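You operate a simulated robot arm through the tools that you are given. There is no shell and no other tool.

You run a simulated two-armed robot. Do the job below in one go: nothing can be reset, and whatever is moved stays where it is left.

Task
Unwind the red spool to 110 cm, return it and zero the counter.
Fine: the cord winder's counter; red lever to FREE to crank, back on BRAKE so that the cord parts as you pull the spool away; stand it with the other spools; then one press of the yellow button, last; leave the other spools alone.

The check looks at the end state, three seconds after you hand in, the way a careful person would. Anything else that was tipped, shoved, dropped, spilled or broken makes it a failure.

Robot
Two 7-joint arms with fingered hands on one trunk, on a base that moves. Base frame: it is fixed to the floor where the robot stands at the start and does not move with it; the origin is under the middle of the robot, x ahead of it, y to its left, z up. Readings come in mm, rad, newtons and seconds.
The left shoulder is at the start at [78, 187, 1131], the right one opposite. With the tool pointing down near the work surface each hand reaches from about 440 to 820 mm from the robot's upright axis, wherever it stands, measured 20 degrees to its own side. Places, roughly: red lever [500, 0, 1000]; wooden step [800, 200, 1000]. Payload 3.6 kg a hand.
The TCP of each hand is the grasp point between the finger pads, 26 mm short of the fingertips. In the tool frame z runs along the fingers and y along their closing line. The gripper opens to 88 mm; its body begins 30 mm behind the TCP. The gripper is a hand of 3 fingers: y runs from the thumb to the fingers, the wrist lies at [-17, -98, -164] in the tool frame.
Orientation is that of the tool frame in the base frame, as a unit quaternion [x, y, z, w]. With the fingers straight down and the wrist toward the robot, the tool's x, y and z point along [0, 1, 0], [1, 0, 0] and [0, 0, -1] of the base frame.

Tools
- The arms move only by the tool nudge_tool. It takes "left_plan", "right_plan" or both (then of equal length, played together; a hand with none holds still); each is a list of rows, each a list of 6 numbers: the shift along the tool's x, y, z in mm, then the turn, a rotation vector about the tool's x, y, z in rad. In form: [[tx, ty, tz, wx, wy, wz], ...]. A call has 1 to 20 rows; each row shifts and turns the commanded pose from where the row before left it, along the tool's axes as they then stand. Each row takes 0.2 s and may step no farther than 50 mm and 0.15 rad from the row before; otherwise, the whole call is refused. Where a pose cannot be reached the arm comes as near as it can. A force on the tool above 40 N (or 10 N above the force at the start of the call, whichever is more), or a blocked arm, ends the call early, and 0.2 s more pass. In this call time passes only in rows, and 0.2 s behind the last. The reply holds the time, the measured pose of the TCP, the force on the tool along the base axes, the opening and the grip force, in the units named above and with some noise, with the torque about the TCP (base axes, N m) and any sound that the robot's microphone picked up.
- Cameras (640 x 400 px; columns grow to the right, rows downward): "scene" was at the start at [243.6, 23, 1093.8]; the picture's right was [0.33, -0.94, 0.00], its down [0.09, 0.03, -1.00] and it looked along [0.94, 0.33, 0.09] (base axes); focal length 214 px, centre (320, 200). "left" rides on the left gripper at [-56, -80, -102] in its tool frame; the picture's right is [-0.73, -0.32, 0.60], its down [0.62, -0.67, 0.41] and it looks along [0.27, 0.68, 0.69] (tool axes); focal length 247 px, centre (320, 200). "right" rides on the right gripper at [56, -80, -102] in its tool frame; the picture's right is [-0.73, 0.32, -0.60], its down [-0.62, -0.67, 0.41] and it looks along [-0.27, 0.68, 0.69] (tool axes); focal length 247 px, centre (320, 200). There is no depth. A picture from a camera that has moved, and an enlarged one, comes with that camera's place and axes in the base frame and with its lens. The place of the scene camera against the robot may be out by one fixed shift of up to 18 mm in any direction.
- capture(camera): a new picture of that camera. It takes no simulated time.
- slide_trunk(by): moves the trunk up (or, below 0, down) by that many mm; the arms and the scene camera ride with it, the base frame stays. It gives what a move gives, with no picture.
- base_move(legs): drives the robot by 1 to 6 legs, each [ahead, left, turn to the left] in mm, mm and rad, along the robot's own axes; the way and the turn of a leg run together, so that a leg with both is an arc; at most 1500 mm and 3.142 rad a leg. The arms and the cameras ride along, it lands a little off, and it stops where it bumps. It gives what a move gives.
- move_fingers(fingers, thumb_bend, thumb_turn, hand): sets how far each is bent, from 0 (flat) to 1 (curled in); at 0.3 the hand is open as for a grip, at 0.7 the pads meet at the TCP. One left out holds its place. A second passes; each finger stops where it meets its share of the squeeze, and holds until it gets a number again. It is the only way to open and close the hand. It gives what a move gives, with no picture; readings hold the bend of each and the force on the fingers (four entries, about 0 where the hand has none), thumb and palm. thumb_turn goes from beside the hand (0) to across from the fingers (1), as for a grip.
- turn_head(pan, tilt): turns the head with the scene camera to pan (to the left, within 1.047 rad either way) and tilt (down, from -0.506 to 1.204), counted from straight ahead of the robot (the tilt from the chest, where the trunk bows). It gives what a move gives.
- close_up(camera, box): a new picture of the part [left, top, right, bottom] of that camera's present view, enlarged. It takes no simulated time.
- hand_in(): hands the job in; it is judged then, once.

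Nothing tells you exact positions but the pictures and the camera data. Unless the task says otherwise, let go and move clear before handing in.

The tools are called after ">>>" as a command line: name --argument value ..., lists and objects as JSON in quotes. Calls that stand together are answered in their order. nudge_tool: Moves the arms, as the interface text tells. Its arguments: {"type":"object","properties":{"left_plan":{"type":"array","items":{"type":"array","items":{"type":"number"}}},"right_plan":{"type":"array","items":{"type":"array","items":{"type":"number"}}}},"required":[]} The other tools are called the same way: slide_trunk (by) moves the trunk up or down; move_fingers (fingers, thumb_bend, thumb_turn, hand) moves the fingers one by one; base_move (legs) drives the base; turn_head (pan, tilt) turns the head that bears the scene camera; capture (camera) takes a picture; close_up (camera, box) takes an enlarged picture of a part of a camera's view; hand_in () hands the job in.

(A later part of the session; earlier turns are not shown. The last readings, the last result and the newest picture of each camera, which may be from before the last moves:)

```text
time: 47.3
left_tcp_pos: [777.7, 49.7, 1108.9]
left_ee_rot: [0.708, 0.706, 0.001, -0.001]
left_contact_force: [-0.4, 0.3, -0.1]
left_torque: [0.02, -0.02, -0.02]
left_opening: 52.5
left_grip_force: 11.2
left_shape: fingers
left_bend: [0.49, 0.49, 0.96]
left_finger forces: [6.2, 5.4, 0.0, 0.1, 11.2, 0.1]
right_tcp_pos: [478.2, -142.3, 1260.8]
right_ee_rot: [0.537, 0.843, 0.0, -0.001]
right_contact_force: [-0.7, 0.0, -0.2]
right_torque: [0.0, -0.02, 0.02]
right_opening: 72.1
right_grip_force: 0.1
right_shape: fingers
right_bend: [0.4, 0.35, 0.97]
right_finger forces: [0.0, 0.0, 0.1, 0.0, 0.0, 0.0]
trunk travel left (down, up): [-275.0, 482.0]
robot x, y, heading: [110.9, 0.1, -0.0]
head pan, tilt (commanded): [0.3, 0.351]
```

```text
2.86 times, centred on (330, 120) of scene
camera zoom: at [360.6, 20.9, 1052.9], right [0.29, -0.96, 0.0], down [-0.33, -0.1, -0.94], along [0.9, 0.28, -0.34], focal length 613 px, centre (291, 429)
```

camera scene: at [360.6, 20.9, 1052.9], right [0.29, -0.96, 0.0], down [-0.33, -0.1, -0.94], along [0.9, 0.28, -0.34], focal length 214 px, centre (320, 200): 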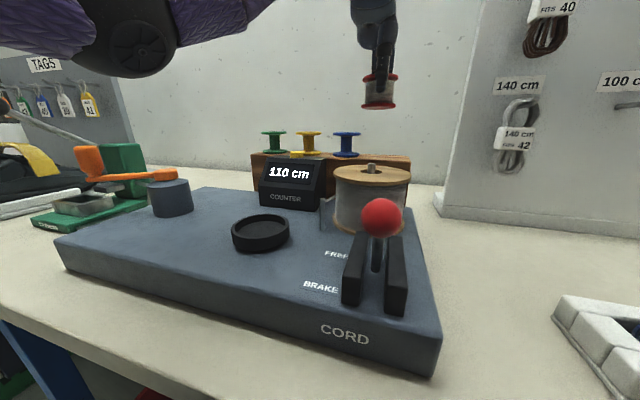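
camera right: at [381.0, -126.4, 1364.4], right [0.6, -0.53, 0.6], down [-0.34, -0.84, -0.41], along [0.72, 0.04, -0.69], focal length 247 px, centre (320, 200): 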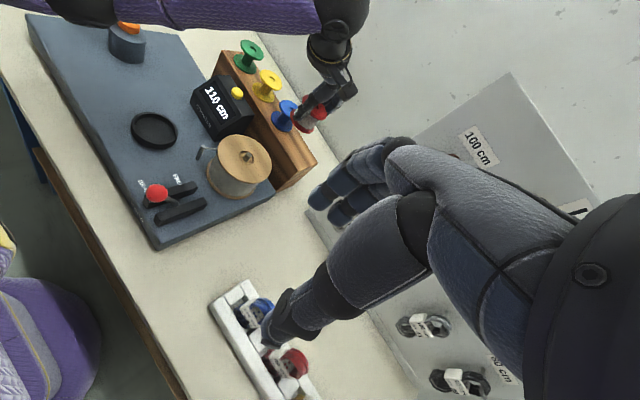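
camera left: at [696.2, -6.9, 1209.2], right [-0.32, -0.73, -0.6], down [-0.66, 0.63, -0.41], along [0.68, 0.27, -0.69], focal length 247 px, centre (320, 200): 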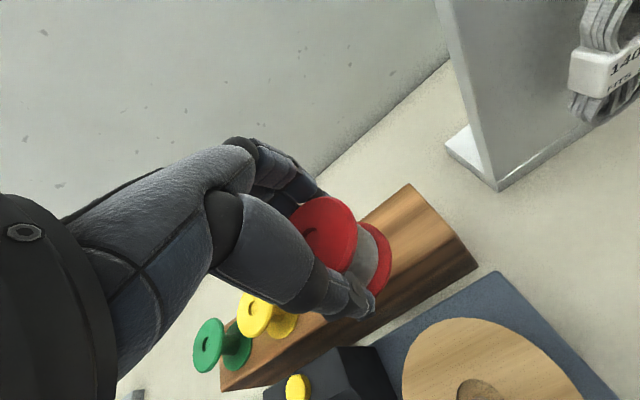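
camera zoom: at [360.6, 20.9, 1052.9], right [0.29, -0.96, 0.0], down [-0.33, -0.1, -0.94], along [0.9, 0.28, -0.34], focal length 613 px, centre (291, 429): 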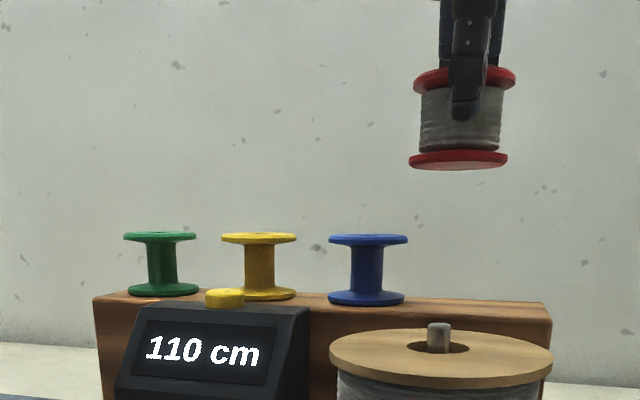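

The step top is at about z=970 (x 796–862, right end y≈-17), with spools at y≈272, 190 and 108. The free place is about [820,29]. Moving over it and descending partway.

>>> nudge_tool --left_plan '[[-10.3, 21.2, 0, 0, 0, 0], [-10.3, 21.2, 0, 0, 0, 0], [0, 0, 25, 0, 0, 0], [0, 0, 20, 0, 0, 0], [0, 0, 12, 0, 0, 0]]'

>>> capture --camera "left"

>>> close_up --camera "right" --box '[200, 20, 360, 200]'

>>> close_up --camera "scene" --box '[240, 50, 420, 190]'

```text
time: 48.5
left_tcp_pos: [820.3, 33.7, 1052.5]
left_ee_rot: [0.707, 0.707, 0.0, 0.0]
left_contact_force: [-0.4, 0.4, -1.2]
left_torque: [-0.01, -0.04, 0.01]
left_opening: 52.8
left_grip_force: 11.4
left_shape: fingers
left_bend: [0.49, 0.49, 0.96]
left_finger forces: [6.1, 5.5, 0.0, 0.0, 11.1, 0.0]
right_tcp_pos: [477.0, -141.8, 1261.5]
right_ee_rot: [0.538, 0.843, 0.001, -0.001]
right_contact_force: [0.4, -0.1, 1.0]
right_torque: [-0.01, 0.02, 0.01]
right_opening: 71.9
right_grip_force: 0.0
right_shape: fingers
right_bend: [0.4, 0.35, 0.97]
right_finger forces: [0.0, 0.0, 0.0, 0.1, 0.0, 0.0]
trunk travel left (down, up): [-275.0, 482.0]
robot x, y, heading: [108.5, -0.8, -0.004]
head pan, tilt (commanded): [0.3, 0.351]
```

```text
taken
camera left: at [739.5, -25.0, 1153.0], right [-0.32, -0.73, -0.6], down [-0.66, 0.62, -0.41], along [0.68, 0.27, -0.69], focal length 247 px, centre (320, 200)
```

left: 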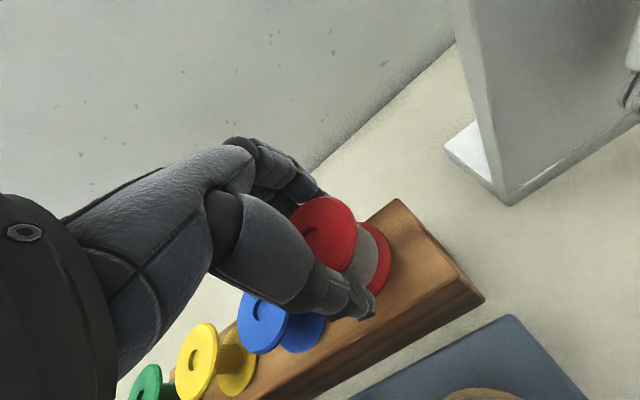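

```text
2.22 times, centred on (280, 110) of right
camera zoom: at [381.2, -125.4, 1364.3], right [0.6, -0.53, 0.6], down [-0.34, -0.85, -0.41], along [0.72, 0.04, -0.69], focal length 549 px, centre (409, 400)
```

zoom: 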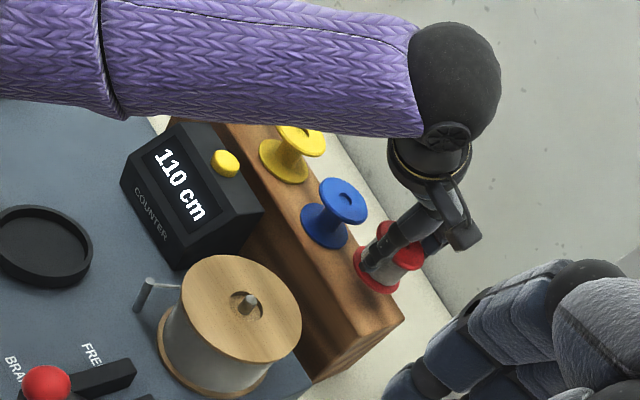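

```text
2.86 times, centred on (330, 120) of scene
camera zoom: at [360.8, 21.5, 1052.8], right [0.29, -0.96, 0.0], down [-0.33, -0.1, -0.94], along [0.9, 0.28, -0.34], focal length 613 px, centre (291, 429)
```

zoom: 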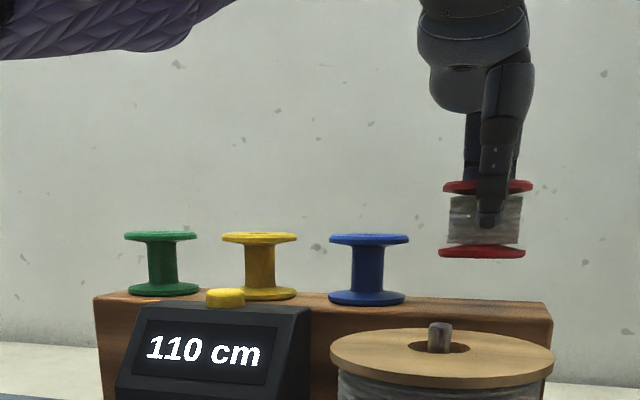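

>>> close_up --camera "left" --box '[280, 180, 520, 400]'

>>> close_up --camera "right" --box '[255, 70, 335, 170]'

```text
1.82 times, centred on (400, 290) of left
camera zoom: at [739.5, -25.0, 1153.0], right [-0.32, -0.73, -0.6], down [-0.66, 0.62, -0.41], along [0.68, 0.27, -0.69], focal length 449 px, centre (174, 36)
```

zoom: 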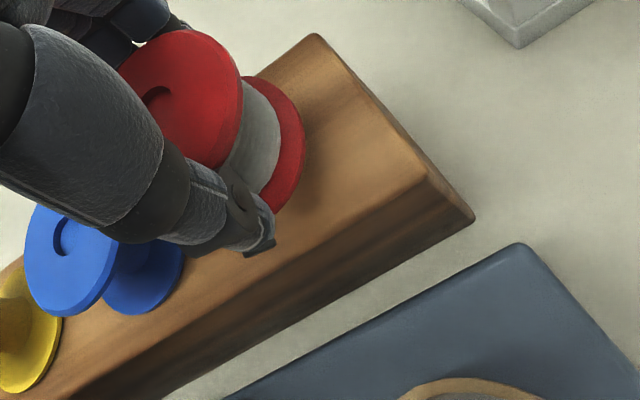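

```text
4.00 times, centred on (295, 120) of right
camera zoom: at [381.2, -125.4, 1364.3], right [0.6, -0.53, 0.6], down [-0.34, -0.85, -0.41], along [0.72, 0.04, -0.69], focal length 988 px, centre (420, 520)
```

zoom: 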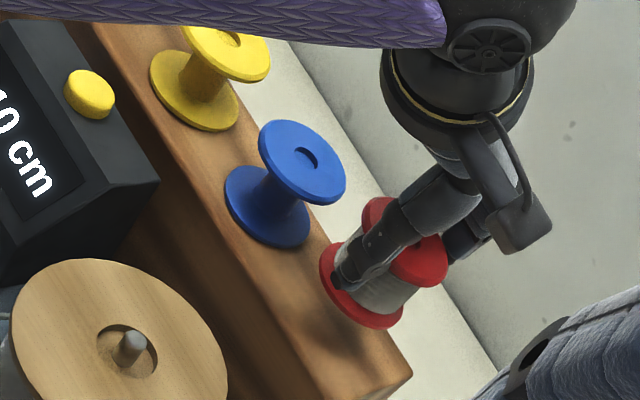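

Clear view now: the step top runs x≈784–860, ending at y≈-18, and the red spool is well centred with about 18 mm gap to blue. Descending slowly toward contact.

>>> nudge_tool --left_plan '[[-2, 0, 10, 0, 0, 0], [-1, 0, 8, 0, 0, 0], [0, 0, 5, 0, 0, 0]]'

>>> close_up --camera "scene" --box '[320, 90, 420, 190]'

>>> close_up --camera "right" --box '[255, 70, 335, 170]'

```text
time: 49.3
left_tcp_pos: [819.8, 28.9, 1029.7]
left_ee_rot: [0.707, 0.707, 0.0, 0.0]
left_contact_force: [0.1, 0.2, -1.3]
left_torque: [0.01, -0.02, 0.01]
left_opening: 52.8
left_grip_force: 11.0
left_shape: fingers
left_bend: [0.49, 0.49, 0.96]
left_finger forces: [6.0, 5.5, 0.0, 0.1, 11.0, 0.0]
right_tcp_pos: [478.0, -140.6, 1260.7]
right_ee_rot: [0.538, 0.843, 0.001, 0.0]
right_contact_force: [-0.4, -0.7, -0.9]
right_torque: [0.01, -0.01, 0.02]
right_opening: 72.0
right_grip_force: 0.0
right_shape: fingers
right_bend: [0.4, 0.35, 0.97]
right_finger forces: [0.1, 0.0, 0.1, 0.0, 0.1, 0.0]
trunk travel left (down, up): [-275.0, 482.0]
robot x, y, heading: [107.8, -1.0, 0.0]
head pan, tilt (commanded): [0.3, 0.351]
```

```text
4.00 times, centred on (370, 140) of scene
camera zoom: at [360.6, 21.4, 1052.9], right [0.29, -0.96, 0.0], down [-0.33, -0.1, -0.94], along [0.9, 0.28, -0.34], focal length 858 px, centre (120, 440)
```

zoom: 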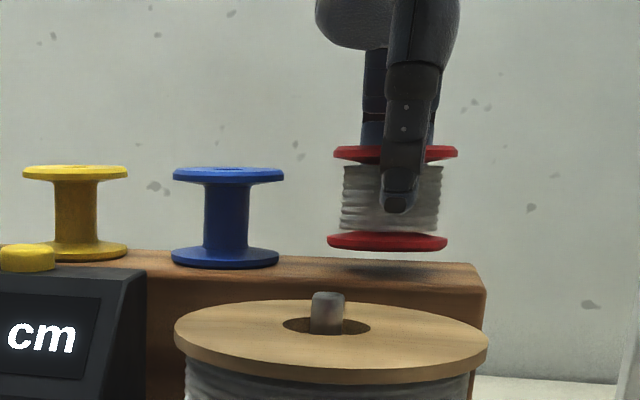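

```text
4.00 times, centred on (295, 120) of right
camera zoom: at [381.0, -125.6, 1364.4], right [0.6, -0.53, 0.6], down [-0.34, -0.85, -0.41], along [0.72, 0.04, -0.69], focal length 988 px, centre (420, 520)
```

zoom: 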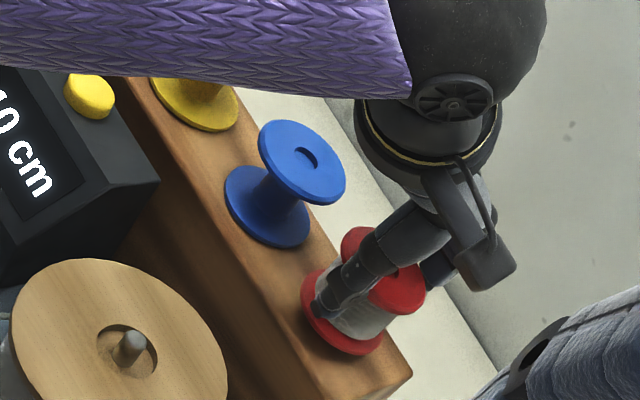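

About 12–14 mm to go. Continuing in small steps.

>>> nudge_tool --left_plan '[[0, 0, 4, 0, 0, 0], [0, 0, 3, 0, 0, 0], [0, 0, 2, 0, 0, 0]]'

>>> close_up --camera "scene" --box '[320, 90, 420, 190]'

```text
time: 50.1
left_tcp_pos: [820.0, 29.0, 1020.4]
left_ee_rot: [0.708, 0.706, 0.0, -0.001]
left_contact_force: [0.6, -0.3, -1.1]
left_torque: [0.0, -0.04, 0.01]
left_opening: 52.6
left_grip_force: 11.3
left_shape: fingers
left_bend: [0.49, 0.49, 0.96]
left_finger forces: [6.1, 5.5, 0.0, 0.1, 11.0, 0.0]
right_tcp_pos: [478.0, -140.6, 1259.6]
right_ee_rot: [0.538, 0.843, -0.001, 0.0]
right_contact_force: [0.1, -0.1, 0.3]
right_torque: [0.01, -0.01, 0.0]
right_opening: 72.0
right_grip_force: 0.0
right_shape: fingers
right_bend: [0.4, 0.35, 0.97]
right_finger forces: [0.1, 0.1, 0.0, 0.1, 0.1, 0.0]
trunk travel left (down, up): [-275.0, 482.0]
robot x, y, heading: [112.8, -1.7, -0.003]
head pan, tilt (commanded): [0.3, 0.351]
```

```text
4.00 times, centred on (370, 140) of scene
camera zoom: at [360.6, 21.4, 1052.9], right [0.29, -0.96, 0.0], down [-0.33, -0.1, -0.94], along [0.9, 0.28, -0.34], focal length 858 px, centre (120, 440)
```

zoom: 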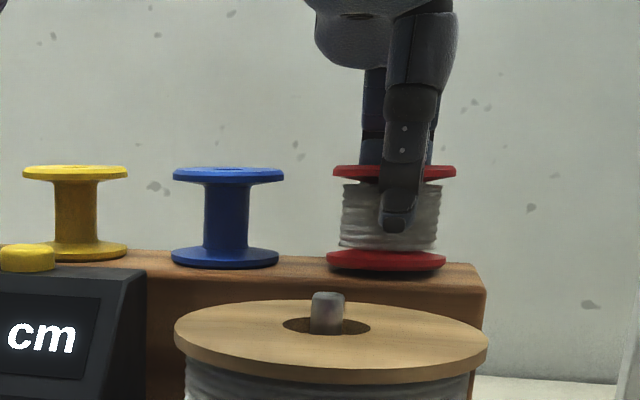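

>>> nudge_tool --left_plan '[[0, 0, 1.5, 0, 0, 0], [0, 0, 1.5, 0, 0, 0], [0, 0, 1, 0, 0, 0]]'

>>> close_up --camera "scene" --box '[345, 120, 395, 170]'

```text
time: 50.9
left_tcp_pos: [818.8, 29.5, 1017.8]
left_ee_rot: [0.708, 0.707, 0.0, 0.001]
left_contact_force: [-1.3, 0.3, 3.5]
left_torque: [0.02, -0.12, 0.0]
left_opening: 52.6
left_grip_force: 11.5
left_shape: fingers
left_bend: [0.49, 0.49, 0.96]
left_finger forces: [6.1, 5.6, 0.1, 0.0, 11.8, 0.0]
right_tcp_pos: [477.5, -140.9, 1261.6]
right_ee_rot: [0.538, 0.843, 0.0, 0.0]
right_contact_force: [0.2, 0.4, -0.1]
right_torque: [-0.01, -0.05, 0.01]
right_opening: 72.0
right_grip_force: 0.2
right_shape: fingers
right_bend: [0.4, 0.35, 0.97]
right_finger forces: [0.0, 0.1, 0.1, 0.1, 0.0, 0.0]
trunk travel left (down, up): [-275.0, 482.0]
robot x, y, heading: [108.0, 0.9, -0.003]
head pan, tilt (commanded): [0.3, 0.351]
```

```text
8.00 times, centred on (370, 145) of scene
camera zoom: at [360.1, 21.4, 1053.1], right [0.29, -0.96, 0.0], down [-0.33, -0.1, -0.94], along [0.9, 0.28, -0.34], focal length 1716 px, centre (-80, 640)
```

zoom: 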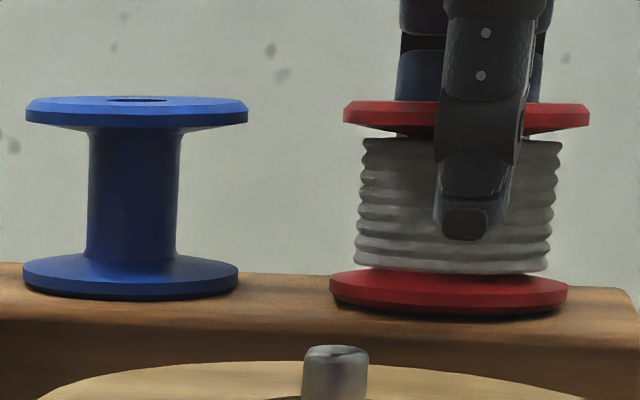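

Contact felt (about 4.6 N up). One more small press to settle it flat, then release.

>>> nudge_tool --left_plan '[[0, 0, 1, 0, 0, 0]]'

>>> close_up --camera "scene" --box '[345, 120, 395, 170]'

>>> close_up --camera "right" --box '[255, 70, 335, 170]'

```text
time: 51.3
left_tcp_pos: [820.5, 29.1, 1017.9]
left_ee_rot: [0.708, 0.706, 0.001, 0.001]
left_contact_force: [-0.6, 0.1, 6.9]
left_torque: [0.0, -0.17, -0.02]
left_opening: 52.8
left_grip_force: 12.2
left_shape: fingers
left_bend: [0.49, 0.49, 0.96]
left_finger forces: [6.3, 5.8, 0.0, 0.0, 12.3, 0.0]
right_tcp_pos: [477.6, -141.0, 1261.1]
right_ee_rot: [0.538, 0.843, 0.001, 0.0]
right_contact_force: [-0.2, -1.0, -0.1]
right_torque: [0.03, -0.02, 0.03]
right_opening: 71.9
right_grip_force: 0.0
right_shape: fingers
right_bend: [0.4, 0.35, 0.97]
right_finger forces: [0.0, 0.0, 0.1, 0.0, 0.0, 0.0]
trunk travel left (down, up): [-275.0, 482.0]
robot x, y, heading: [111.3, 1.1, -0.002]
head pan, tilt (commanded): [0.3, 0.351]
```

```text
8.00 times, centred on (370, 145) of scene
camera zoom: at [359.8, 21.4, 1053.2], right [0.29, -0.96, 0.0], down [-0.33, -0.1, -0.94], along [0.9, 0.28, -0.34], focal length 1716 px, centre (-80, 640)
```

zoom: 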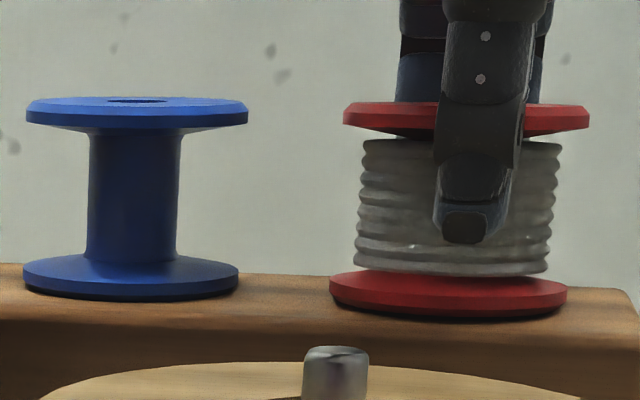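

```text
4.00 times, centred on (295, 120) of right
camera zoom: at [379.9, -125.7, 1364.8], right [0.6, -0.53, 0.6], down [-0.34, -0.85, -0.41], along [0.73, 0.04, -0.69], focal length 988 px, centre (420, 520)
```

zoom: 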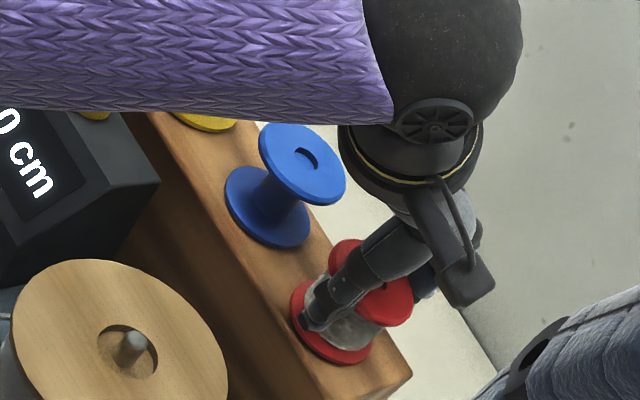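

The spool stands on the step. Releasing gradually.

>>> move_fingers --hand "left" --fingers 0.43 --thumb_bend 0.43

>>> move_fingers --hand "left" --fingers 0.28 --thumb_bend 0.28

>>> close_up --camera "scene" --box '[330, 100, 410, 170]'

>>> capture --camera "left"

>>> close_up --camera "right" --box '[255, 70, 335, 170]'

```text
time: 52.3
left_tcp_pos: [818.6, 28.8, 1015.7]
left_ee_rot: [0.708, 0.706, 0.0, 0.0]
left_contact_force: [-0.2, -0.6, 1.0]
left_torque: [0.01, 0.01, 0.02]
left_opening: 60.5
left_grip_force: 0.0
left_shape: fingers
left_bend: [0.43, 0.43, 0.97]
left_finger forces: [0.0, 0.1, 0.1, 0.0, 0.3, 0.1]
right_tcp_pos: [478.4, -140.5, 1261.3]
right_ee_rot: [0.538, 0.843, 0.0, 0.0]
right_contact_force: [0.1, -0.1, -0.4]
right_torque: [0.02, 0.0, -0.03]
right_opening: 72.0
right_grip_force: 0.1
right_shape: fingers
right_bend: [0.4, 0.35, 0.97]
right_finger forces: [0.1, 0.1, 0.0, 0.1, 0.1, 0.1]
trunk travel left (down, up): [-275.0, 482.0]
robot x, y, heading: [109.3, 1.2, 0.002]
head pan, tilt (commanded): [0.3, 0.351]
```

```text
time: 53.3
left_tcp_pos: [819.5, 30.4, 1016.0]
left_ee_rot: [0.708, 0.706, -0.001, 0.0]
left_contact_force: [0.1, 0.0, 0.5]
left_torque: [-0.04, -0.03, 0.01]
left_opening: 92.2
left_grip_force: 0.0
left_shape: fingers
left_bend: [0.28, 0.28, 0.97]
left_finger forces: [0.0, 0.1, 0.1, 0.0, 0.0, 0.1]
right_tcp_pos: [478.3, -141.1, 1261.3]
right_ee_rot: [0.538, 0.843, 0.0, 0.0]
right_contact_force: [0.5, -0.3, 0.0]
right_torque: [0.04, -0.03, 0.03]
right_opening: 72.0
right_grip_force: 0.0
right_shape: fingers
right_bend: [0.4, 0.35, 0.97]
right_finger forces: [0.0, 0.0, 0.0, 0.0, 0.0, 0.0]
trunk travel left (down, up): [-275.0, 482.0]
robot x, y, heading: [113.5, 2.7, -0.002]
head pan, tilt (commanded): [0.3, 0.351]
```

```text
5.71 times, centred on (370, 135) of scene
camera zoom: at [360.5, 21.4, 1052.9], right [0.29, -0.96, 0.0], down [-0.33, -0.1, -0.94], along [0.9, 0.28, -0.34], focal length 1226 px, centre (34, 571)
```

zoom: 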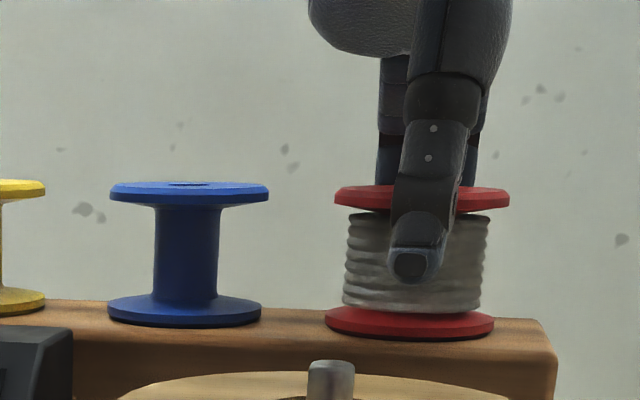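

```text
taken
camera left: at [739.0, -27.6, 1116.8], right [-0.32, -0.73, -0.6], down [-0.66, 0.62, -0.41], along [0.68, 0.27, -0.69], focal length 247 px, centre (320, 200)
```

left: 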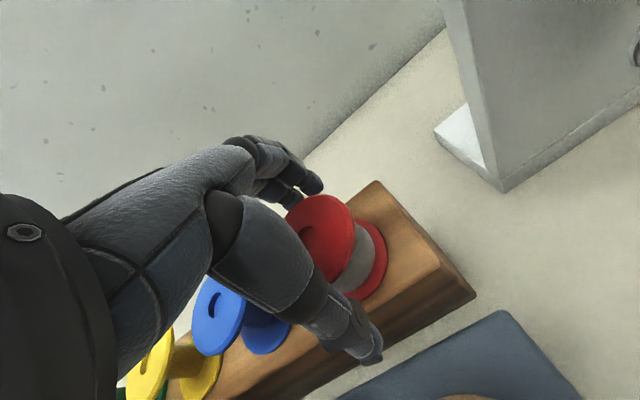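

```text
4.00 times, centred on (295, 120) of right
camera zoom: at [380.8, -125.6, 1364.4], right [0.6, -0.53, 0.6], down [-0.34, -0.85, -0.41], along [0.72, 0.04, -0.69], focal length 988 px, centre (420, 520)
```

zoom: 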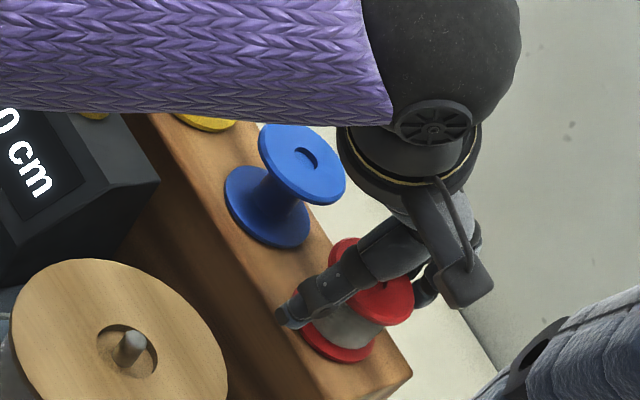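

The spool stands alone next to blue. Lifting the left hand straight up and then back.

>>> nudge_tool --left_plan '[[0, 0, -12, 0, 0, 0], [0, 0, -20, 0, 0, 0], [0, 0, -35, 0, 0, 0], [0, 0, -45, 0, 0, 0], [0, 0, -45, 0, 0, 0], [20, -40, -10, 0, 0, 0], [20, -40, -10, 0, 0, 0], [20, -40, -10, 0, 0, 0], [20, -40, 0, 0, 0, 0]]'

>>> capture --camera "scene"

>>> capture --camera "left"

>>> capture --camera "right"

```text
time: 55.3
left_tcp_pos: [787.9, 59.0, 1245.8]
left_ee_rot: [0.708, 0.707, -0.001, 0.0]
left_contact_force: [0.7, 0.5, -0.7]
left_torque: [-0.03, 0.01, 0.0]
left_opening: 92.3
left_grip_force: 0.2
left_shape: fingers
left_bend: [0.28, 0.28, 0.97]
left_finger forces: [0.0, 0.0, 0.0, 0.0, 0.0, 0.1]
left hand out of reach, approached as far as the arm can: row 5, 6, 7, 8, 9
right_tcp_pos: [477.5, -140.7, 1260.4]
right_ee_rot: [0.538, 0.843, 0.0, 0.0]
right_contact_force: [0.8, -0.1, 0.3]
right_torque: [0.04, 0.0, -0.01]
right_opening: 72.0
right_grip_force: 0.2
right_shape: fingers
right_bend: [0.4, 0.35, 0.97]
right_finger forces: [0.0, 0.0, 0.0, 0.1, 0.0, 0.0]
trunk travel left (down, up): [-275.0, 482.0]
robot x, y, heading: [111.0, -1.7, -0.004]
head pan, tilt (commanded): [0.3, 0.351]
```

```text
taken
camera scene: at [360.2, 21.3, 1053.0], right [0.29, -0.96, 0.0], down [-0.33, -0.1, -0.94], along [0.9, 0.28, -0.34], focal length 214 px, centre (320, 200)
```

scene: 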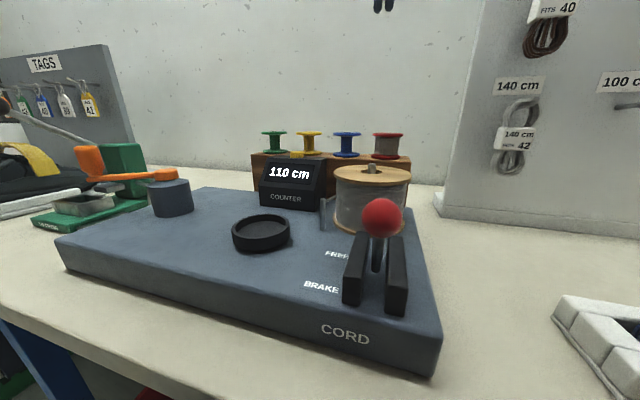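

```text
taken
camera left: at [706.7, 2.3, 1347.1], right [-0.32, -0.73, -0.6], down [-0.66, 0.62, -0.41], along [0.68, 0.27, -0.69], focal length 247 px, centre (320, 200)
```

left: 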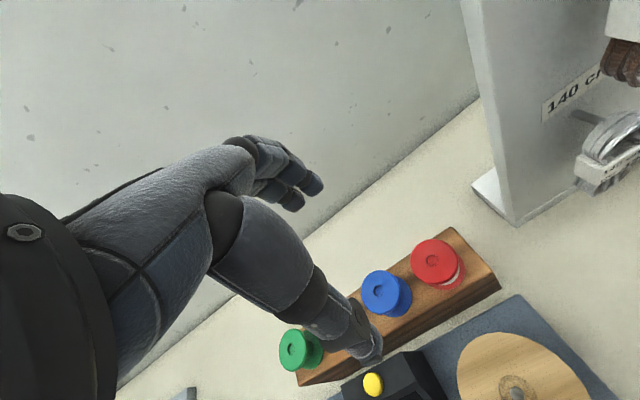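

```text
taken
camera right: at [380.4, -125.7, 1364.6], right [0.6, -0.53, 0.6], down [-0.34, -0.85, -0.41], along [0.73, 0.04, -0.69], focal length 247 px, centre (320, 200)
```

right: 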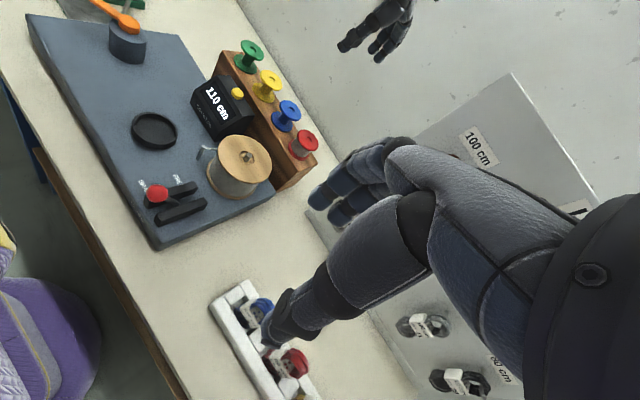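

The red spool stands with the others. The left arm reported being at its reach limit, so I'll check where it settles with a tiny command.

>>> nudge_tool --left_plan '[[0, 0, 2, 0, 0, 0]]'

>>> close_up --camera "scene" --box '[240, 110, 420, 220]'

```text
time: 55.7
left_tcp_pos: [789.2, 59.7, 1242.2]
left_ee_rot: [0.707, 0.707, 0.001, -0.001]
left_contact_force: [-0.4, -0.1, 0.3]
left_torque: [0.0, 0.02, -0.01]
left_opening: 92.6
left_grip_force: 0.1
left_shape: fingers
left_bend: [0.28, 0.28, 0.97]
left_finger forces: [0.0, 0.0, 0.0, 0.1, 0.1, 0.0]
right_tcp_pos: [478.4, -142.9, 1260.4]
right_ee_rot: [0.539, 0.842, 0.0, 0.0]
right_contact_force: [0.8, -0.5, 0.1]
right_torque: [0.01, 0.01, -0.03]
right_opening: 72.1
right_grip_force: 0.0
right_shape: fingers
right_bend: [0.4, 0.35, 0.97]
right_finger forces: [0.0, 0.0, 0.0, 0.1, 0.0, 0.0]
trunk travel left (down, up): [-275.0, 482.0]
robot x, y, heading: [110.6, 0.1, 0.004]
head pan, tilt (commanded): [0.3, 0.351]
```

```text
3.56 times, centred on (330, 165) of scene
camera zoom: at [360.4, 21.4, 1052.9], right [0.29, -0.96, 0.0], down [-0.33, -0.1, -0.94], along [0.9, 0.28, -0.34], focal length 763 px, centre (284, 324)
```

zoom: 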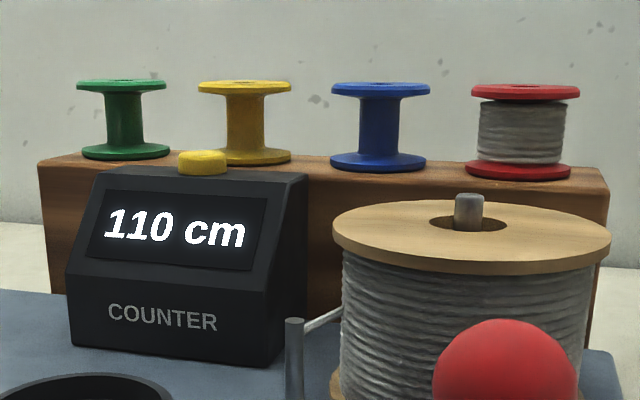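

The left arm is fine. Before pressing the button I'll re-measure it precisely, and check the left fingertips' shape.

>>> close_up --camera "right" --box '[190, 50, 290, 150]'

>>> close_up --camera "left" --box '[260, 260, 440, 400]'

>>> close_up --camera "left" --box '[230, 120, 400, 240]'

```text
4.00 times, centred on (240, 100) of right
camera zoom: at [380.7, -125.7, 1364.5], right [0.6, -0.53, 0.6], down [-0.34, -0.85, -0.41], along [0.73, 0.04, -0.69], focal length 988 px, centre (640, 600)
```

zoom: 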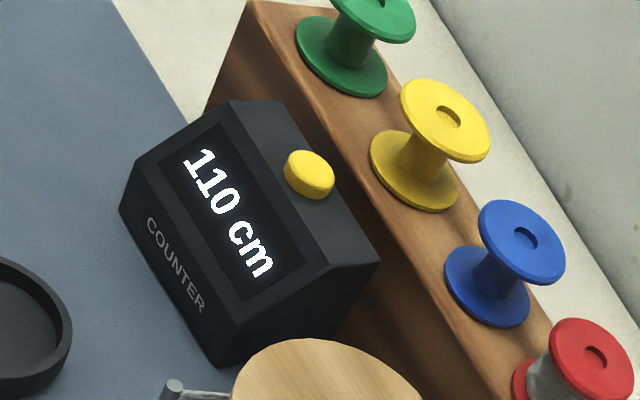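

```text
2.86 times, centred on (350, 330) of left
camera zoom: at [708.0, 2.1, 1345.0], right [-0.32, -0.73, -0.6], down [-0.67, 0.62, -0.41], along [0.67, 0.27, -0.69], focal length 706 px, centre (234, -171)
```

zoom: 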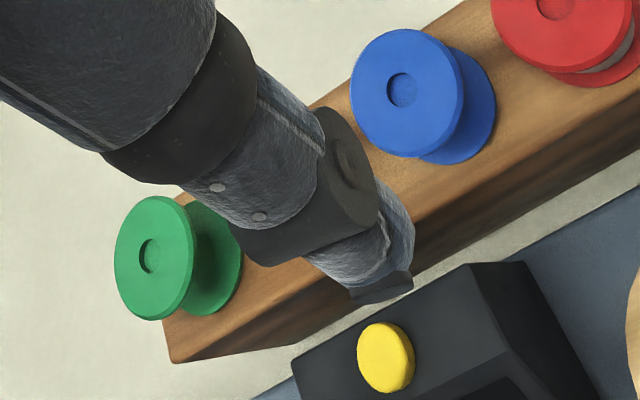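

```text
3.33 times, centred on (315, 180) of left
camera zoom: at [708.0, 2.1, 1345.0], right [-0.32, -0.73, -0.6], down [-0.67, 0.62, -0.41], along [0.67, 0.27, -0.69], focal length 823 px, centre (337, 267)
```

zoom: 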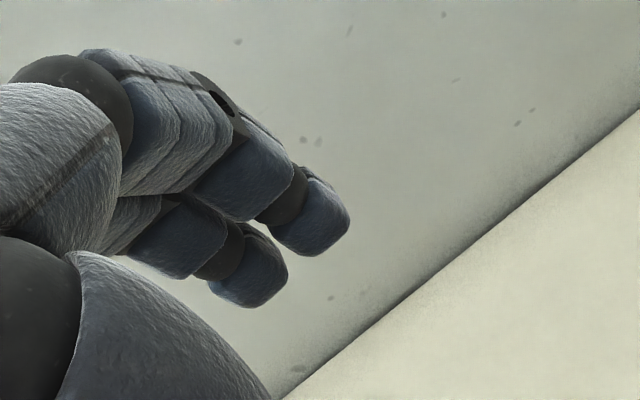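

Button top centre is about [745,189,979]; the fingers (bend ~0.28) sit roughly 55–60 mm ahead of the TCP. I'll approach with the hand tilted slightly forward so that only the fingertips lead, well away from the yellow spool behind.

>>> nudge_tool --left_plan '[[30.75, -26, 0, 0, 0, 0], [30.75, -26, 0, 0, 0, 0], [30.75, -26, 0, 0, 0, 0], [30.75, -26, 0, 0, 0, 0], [0, 0, 45, 0, 0, 0], [0, 0, 45, 0, 0, 0], [0, 0, 30, 0, 0, 0], [0, 0, 0, -0.145, 0, 0], [0, 0, 0, -0.145, 0, 0]]'

>>> capture --camera "left"

>>> capture --camera "right"

>>> capture --camera "scene"

```text
time: 57.7
left_tcp_pos: [876.0, 144.0, 1233.9]
left_ee_rot: [0.701, 0.699, 0.101, 0.101]
left_contact_force: [-0.2, -1.2, 0.6]
left_torque: [-0.02, 0.0, 0.0]
left_opening: 92.4
left_grip_force: 0.1
left_shape: fingers
left_bend: [0.28, 0.28, 0.97]
left_finger forces: [0.0, 0.0, 0.0, 0.1, 0.0, 0.0]
left hand out of reach, approached as far as the arm can: row 1, 2, 3, 4, 5, 6, 7, 8, 9
right_tcp_pos: [477.1, -140.9, 1261.1]
right_ee_rot: [0.538, 0.843, 0.0, 0.001]
right_contact_force: [0.5, 0.0, 1.0]
right_torque: [-0.01, 0.02, 0.02]
right_opening: 72.1
right_grip_force: 0.1
right_shape: fingers
right_bend: [0.4, 0.35, 0.97]
right_finger forces: [0.1, 0.0, 0.0, 0.0, 0.0, 0.0]
trunk travel left (down, up): [-275.0, 482.0]
robot x, y, heading: [111.6, -2.2, 0.001]
head pan, tilt (commanded): [0.3, 0.351]
```

```text
taken
camera left: at [769.6, 88.0, 1307.2], right [-0.14, -0.73, -0.67], down [-0.52, 0.62, -0.58], along [0.84, 0.27, -0.47], focal length 247 px, centre (320, 200)
```

left: 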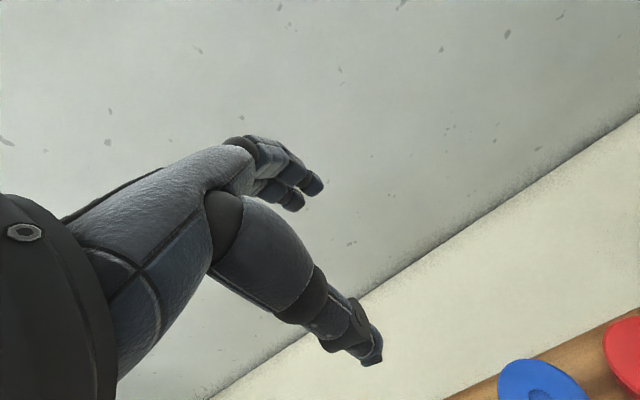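

```text
taken
camera right: at [381.3, -125.7, 1364.3], right [0.6, -0.53, 0.6], down [-0.34, -0.85, -0.41], along [0.72, 0.04, -0.69], focal length 247 px, centre (320, 200)
```

right: 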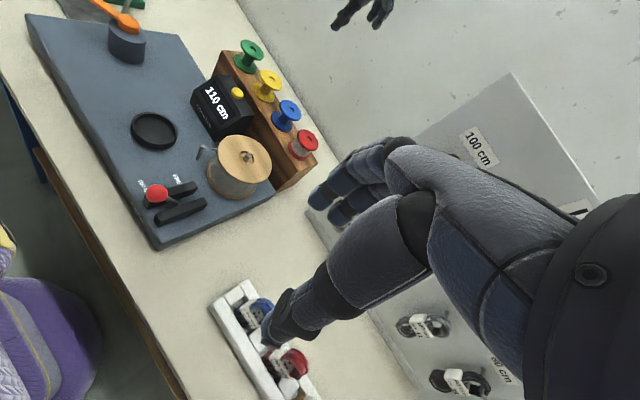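

```text
taken
camera scene: at [360.9, 21.4, 1052.8], right [0.29, -0.96, 0.0], down [-0.33, -0.1, -0.94], along [0.9, 0.28, -0.34], focal length 214 px, centre (320, 200)
```

scene: 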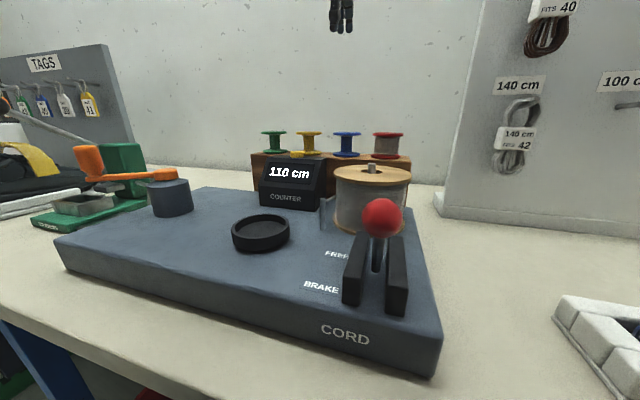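

The left arm is locked straight at full stretch, so inward commands don't bend the elbow. I'll bring the commanded pose back out to where the hand really is, then move it in the direction that flexes the elbow (up and right).

>>> nudge_tool --left_plan '[[-11.1, 43.7, -6.9, 0, 0, 0], [-11.1, 43.7, -6.9, 0, 0, 0], [-11.1, 43.7, -6.9, 0, 0, 0], [-11.1, 43.7, -6.9, 0, 0, 0], [-11.1, 43.7, -6.9, 0, 0, 0], [-11.1, 43.7, -6.9, 0, 0, 0], [-11.1, 43.7, -6.9, 0, 0, 0]]'

>>> capture --camera "scene"

>>> capture --camera "right"

```text
time: 59.3
left_tcp_pos: [877.0, 140.7, 1233.3]
left_ee_rot: [0.7, 0.699, 0.102, 0.102]
left_contact_force: [1.2, -0.5, -0.5]
left_torque: [0.01, 0.02, -0.01]
left_opening: 92.6
left_grip_force: 0.1
left_shape: fingers
left_bend: [0.28, 0.28, 0.97]
left_finger forces: [0.0, 0.0, 0.0, 0.0, 0.0, 0.1]
left hand out of reach, approached as far as the arm can: row 1, 2, 3, 4, 5, 6, 7
right_tcp_pos: [478.8, -140.7, 1261.5]
right_ee_rot: [0.538, 0.843, -0.001, -0.001]
right_contact_force: [0.1, -0.1, 0.6]
right_torque: [0.03, 0.01, 0.02]
right_opening: 72.0
right_grip_force: 0.1
right_shape: fingers
right_bend: [0.4, 0.35, 0.97]
right_finger forces: [0.0, 0.0, 0.1, 0.0, 0.0, 0.0]
trunk travel left (down, up): [-275.0, 482.0]
robot x, y, heading: [110.4, 1.4, -0.004]
head pan, tilt (commanded): [0.3, 0.351]
```

```text
taken
camera scene: at [360.5, 21.4, 1052.9], right [0.29, -0.96, 0.0], down [-0.33, -0.1, -0.94], along [0.9, 0.28, -0.34], focal length 214 px, centre (320, 200)
```

scene: 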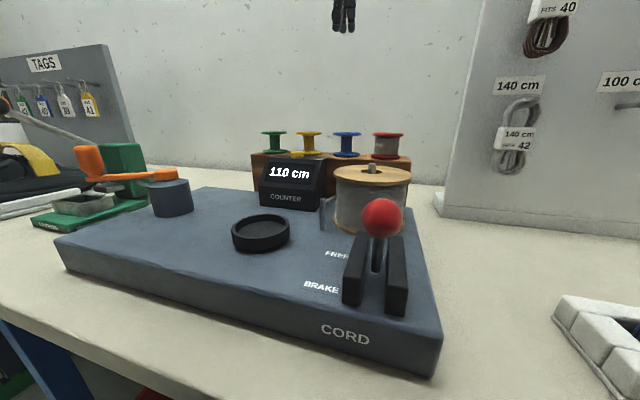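

```text
taken
camera right: at [380.9, -125.6, 1364.5], right [0.6, -0.53, 0.6], down [-0.34, -0.85, -0.41], along [0.72, 0.04, -0.69], focal length 247 px, centre (320, 200)
```

right: 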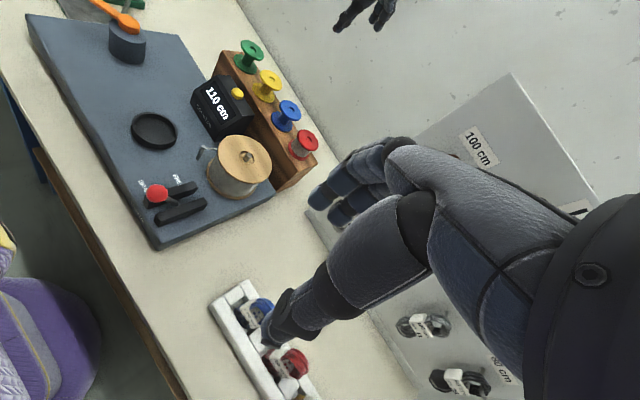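

>>> nudge_tool --left_plan '[[-30, -15.4, -35.9, 0, 0, 0], [-30, -15.4, -35.9, 0, 0, 0], [-30, -15.4, -35.9, 0, 0, 0]]'

>>> capture --camera "right"

```text
time: 60.1
left_tcp_pos: [800.1, 48.3, 1326.3]
left_ee_rot: [0.7, 0.699, 0.102, 0.102]
left_contact_force: [-0.5, -1.1, 0.0]
left_torque: [0.0, -0.03, 0.02]
left_opening: 92.5
left_grip_force: 0.0
left_shape: fingers
left_bend: [0.28, 0.28, 0.97]
left_finger forces: [0.0, 0.1, 0.1, 0.1, 0.1, 0.0]
right_tcp_pos: [476.3, -142.8, 1261.6]
right_ee_rot: [0.538, 0.843, 0.001, 0.0]
right_contact_force: [0.1, -0.6, 0.6]
right_torque: [0.04, -0.03, 0.01]
right_opening: 71.9
right_grip_force: 0.0
right_shape: fingers
right_bend: [0.4, 0.35, 0.97]
right_finger forces: [0.1, 0.0, 0.1, 0.0, 0.0, 0.0]
trunk travel left (down, up): [-275.0, 482.0]
robot x, y, heading: [112.1, 1.1, -0.002]
head pan, tilt (commanded): [0.3, 0.351]
```

```text
taken
camera right: at [378.8, -126.8, 1365.0], right [0.6, -0.53, 0.6], down [-0.34, -0.84, -0.41], along [0.73, 0.04, -0.69], focal length 247 px, centre (320, 200)
```

right: 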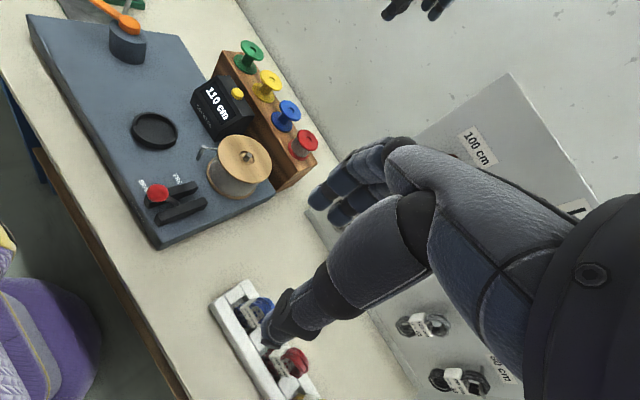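

Moving in the flexing direction works. A few more such steps, with some inward motion.

>>> nudge_tool --left_plan '[[-20, -27.8, -29.2, 0, 0, 0], [-20, -27.8, -29.2, 0, 0, 0]]'

```text
time: 60.7
left_tcp_pos: [732.9, 6.1, 1363.3]
left_ee_rot: [0.701, 0.699, 0.101, 0.103]
left_contact_force: [-0.5, 0.7, 0.2]
left_torque: [0.0, -0.01, -0.02]
left_opening: 92.6
left_grip_force: 0.1
left_shape: fingers
left_bend: [0.28, 0.28, 0.97]
left_finger forces: [0.1, 0.1, 0.0, 0.1, 0.1, 0.0]
right_tcp_pos: [477.3, -140.8, 1261.1]
right_ee_rot: [0.539, 0.842, 0.001, 0.0]
right_contact_force: [-0.2, -0.2, -0.3]
right_torque: [0.01, -0.02, 0.02]
right_opening: 71.9
right_grip_force: 0.1
right_shape: fingers
right_bend: [0.4, 0.35, 0.97]
right_finger forces: [0.0, 0.0, 0.0, 0.0, 0.0, 0.0]
trunk travel left (down, up): [-275.0, 482.0]
robot x, y, heading: [108.7, -0.5, -0.003]
head pan, tilt (commanded): [0.3, 0.351]
```

Unlocked: the arm follows normally again. I'll now move along a line toward the hover point over the button.

>>> nudge_tool --left_plan '[[22.1, -15.2, 29.8, 0, 0, 0], [22.1, -15.2, 29.8, 0, 0, 0], [22.1, -15.2, 29.8, 0, 0, 0]]'

```text
time: 61.5
left_tcp_pos: [715.4, 74.1, 1265.3]
left_ee_rot: [0.7, 0.699, 0.102, 0.102]
left_contact_force: [0.9, 1.0, -0.2]
left_torque: [0.02, 0.02, 0.0]
left_opening: 92.5
left_grip_force: 0.1
left_shape: fingers
left_bend: [0.28, 0.28, 0.97]
left_finger forces: [0.0, 0.1, 0.0, 0.0, 0.1, 0.0]
right_tcp_pos: [477.3, -141.3, 1260.7]
right_ee_rot: [0.538, 0.843, -0.001, 0.0]
right_contact_force: [-0.1, 0.0, 0.1]
right_torque: [0.01, 0.01, -0.01]
right_opening: 72.1
right_grip_force: 0.1
right_shape: fingers
right_bend: [0.4, 0.35, 0.97]
right_finger forces: [0.0, 0.1, 0.0, 0.0, 0.1, 0.0]
trunk travel left (down, up): [-275.0, 482.0]
robot x, y, heading: [106.7, -1.6, -0.003]
head pan, tilt (commanded): [0.3, 0.351]
```

>>> nudge_tool --left_plan '[[22.1, -15.2, 29.8, 0, 0, 0], [22.1, -15.2, 29.8, 0, 0, 0], [22.1, -15.2, 29.8, 0, 0, 0], [22.1, -15.2, 29.8, 0, 0, 0]]'

>>> capture --camera "left"

>>> capture --camera "right"

>>> capture --camera "scene"

```text
time: 62.5
left_tcp_pos: [690.4, 161.4, 1131.9]
left_ee_rot: [0.7, 0.699, 0.102, 0.102]
left_contact_force: [-1.0, -0.2, -0.6]
left_torque: [-0.02, 0.03, 0.01]
left_opening: 92.7
left_grip_force: 0.0
left_shape: fingers
left_bend: [0.28, 0.28, 0.97]
left_finger forces: [0.0, 0.0, 0.1, 0.0, 0.1, 0.0]
right_tcp_pos: [478.4, -140.7, 1261.3]
right_ee_rot: [0.538, 0.843, 0.0, 0.0]
right_contact_force: [0.4, 0.0, 0.0]
right_torque: [0.01, 0.01, -0.03]
right_opening: 71.9
right_grip_force: 0.1
right_shape: fingers
right_bend: [0.4, 0.35, 0.97]
right_finger forces: [0.0, 0.0, 0.0, 0.0, 0.0, 0.1]
trunk travel left (down, up): [-275.0, 482.0]
robot x, y, heading: [108.5, -1.6, -0.002]
head pan, tilt (commanded): [0.3, 0.351]
```

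```text
taken
camera left: at [583.1, 105.3, 1206.3], right [-0.13, -0.73, -0.67], down [-0.52, 0.62, -0.58], along [0.84, 0.27, -0.46], focal length 247 px, centre (320, 200)
```

left: 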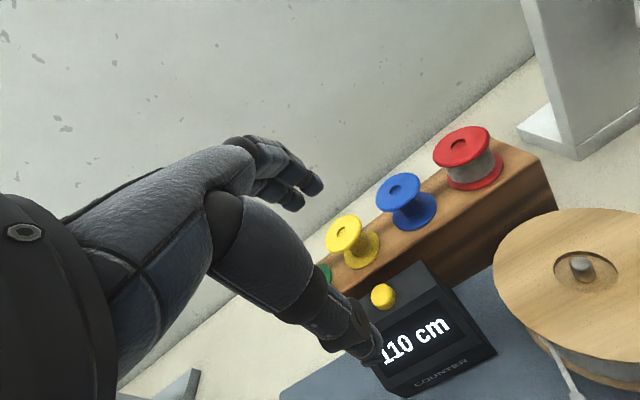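

```text
taken
camera right: at [380.9, -125.1, 1364.5], right [0.6, -0.53, 0.6], down [-0.34, -0.85, -0.41], along [0.72, 0.04, -0.69], focal length 247 px, centre (320, 200)
```

right: 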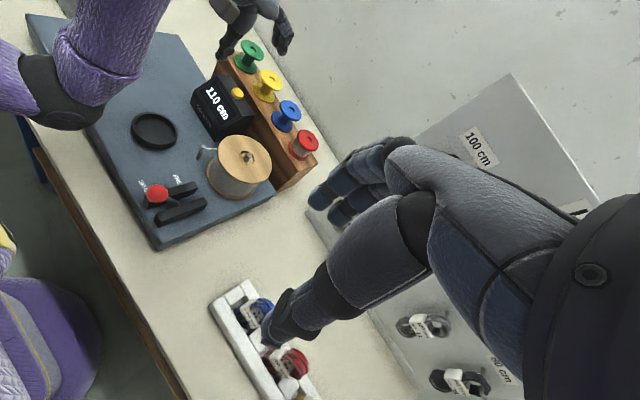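

```text
taken
camera scene: at [360.6, 21.7, 1052.9], right [0.29, -0.96, 0.0], down [-0.33, -0.1, -0.94], along [0.9, 0.28, -0.34], focal length 214 px, centre (320, 200)
```

scene: 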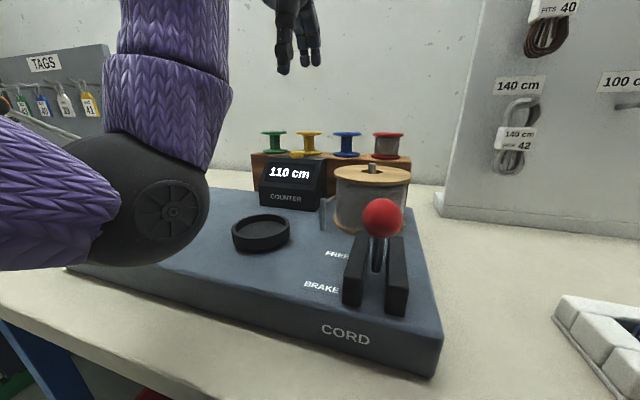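

The elbow now hangs low in front (about [455,168,995]), so lowering the hand here could bring it near the board edge. I'll raise the trunk by 100 mm and back the base off by 100 mm, which keeps the elbow high and clear.

>>> slide_trunk --by 100

>>> base_move --legs '[[-100, 0, 0]]'

>>> capture --camera "scene"

>>> capture --camera "right"

>>> capture --camera "left"

```text
time: 63.8
left_tcp_pos: [690.2, 164.4, 1232.7]
left_ee_rot: [0.701, 0.699, 0.101, 0.102]
left_contact_force: [-0.3, -0.1, -0.7]
left_torque: [0.0, -0.03, 0.0]
left_opening: 92.2
left_grip_force: 0.0
left_shape: fingers
left_bend: [0.28, 0.28, 0.97]
left_finger forces: [0.1, 0.1, 0.0, 0.0, 0.0, 0.0]
right_tcp_pos: [479.1, -139.3, 1360.6]
right_ee_rot: [0.538, 0.843, 0.0, 0.0]
right_contact_force: [0.9, -0.8, 1.1]
right_torque: [0.02, -0.01, 0.0]
right_opening: 71.9
right_grip_force: 0.0
right_shape: fingers
right_bend: [0.4, 0.35, 0.97]
right_finger forces: [0.0, 0.0, 0.1, 0.1, 0.0, 0.0]
trunk travel left (down, up): [-375.0, 382.0]
robot x, y, heading: [113.2, 0.8, 0.002]
head pan, tilt (commanded): [0.3, 0.351]
```

```text
time: 65.0
left_tcp_pos: [588.3, 162.9, 1234.0]
left_ee_rot: [0.7, 0.699, 0.102, 0.103]
left_contact_force: [-0.6, -0.5, 0.6]
left_torque: [-0.01, 0.02, -0.01]
left_opening: 92.9
left_grip_force: 0.1
left_shape: fingers
left_bend: [0.28, 0.28, 0.97]
left_finger forces: [0.0, 0.0, 0.1, 0.1, 0.1, 0.0]
right_tcp_pos: [376.1, -140.4, 1360.9]
right_ee_rot: [0.538, 0.843, 0.001, 0.0]
right_contact_force: [0.1, -0.4, 0.5]
right_torque: [0.01, -0.04, 0.01]
right_opening: 72.1
right_grip_force: 0.1
right_shape: fingers
right_bend: [0.4, 0.35, 0.97]
right_finger forces: [0.0, 0.0, 0.0, 0.0, 0.0, 0.0]
trunk travel left (down, up): [-375.0, 382.0]
robot x, y, heading: [13.3, 2.2, -0.001]
head pan, tilt (commanded): [0.3, 0.351]
```

```text
taken
camera scene: at [244.2, 21.6, 1161.2], right [0.29, -0.96, 0.0], down [-0.33, -0.1, -0.94], along [0.9, 0.28, -0.34], focal length 214 px, centre (320, 200)
```

scene: 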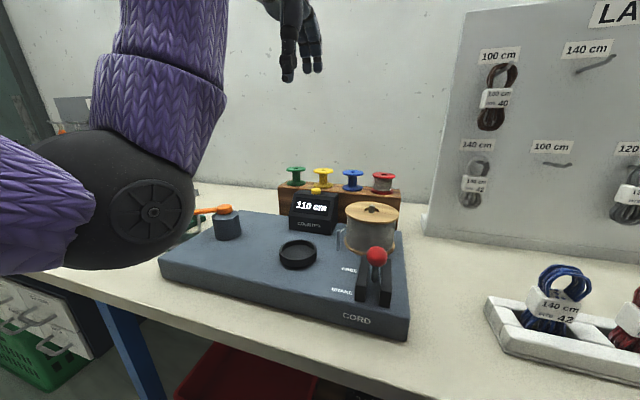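

```text
taken
camera right: at [278.9, -124.1, 1464.4], right [0.6, -0.53, 0.6], down [-0.34, -0.85, -0.41], along [0.73, 0.04, -0.69], focal length 247 px, centre (320, 200)
```

right: 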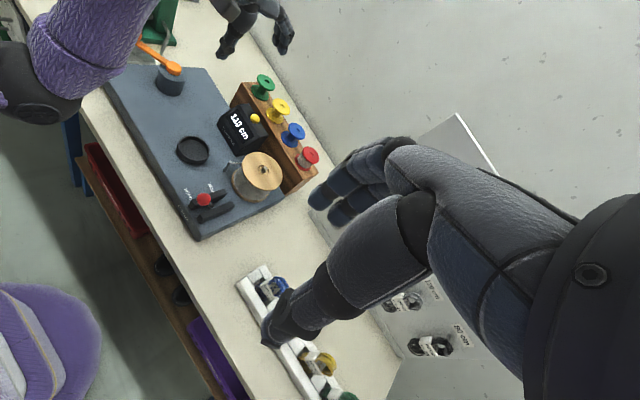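

```text
taken
camera left: at [481.9, 107.0, 1308.1], right [-0.13, -0.73, -0.67], down [-0.52, 0.62, -0.58], along [0.84, 0.27, -0.46], focal length 247 px, centre (320, 200)
```

left: 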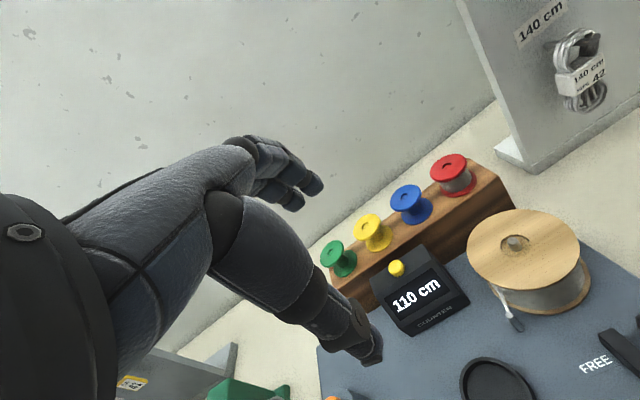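

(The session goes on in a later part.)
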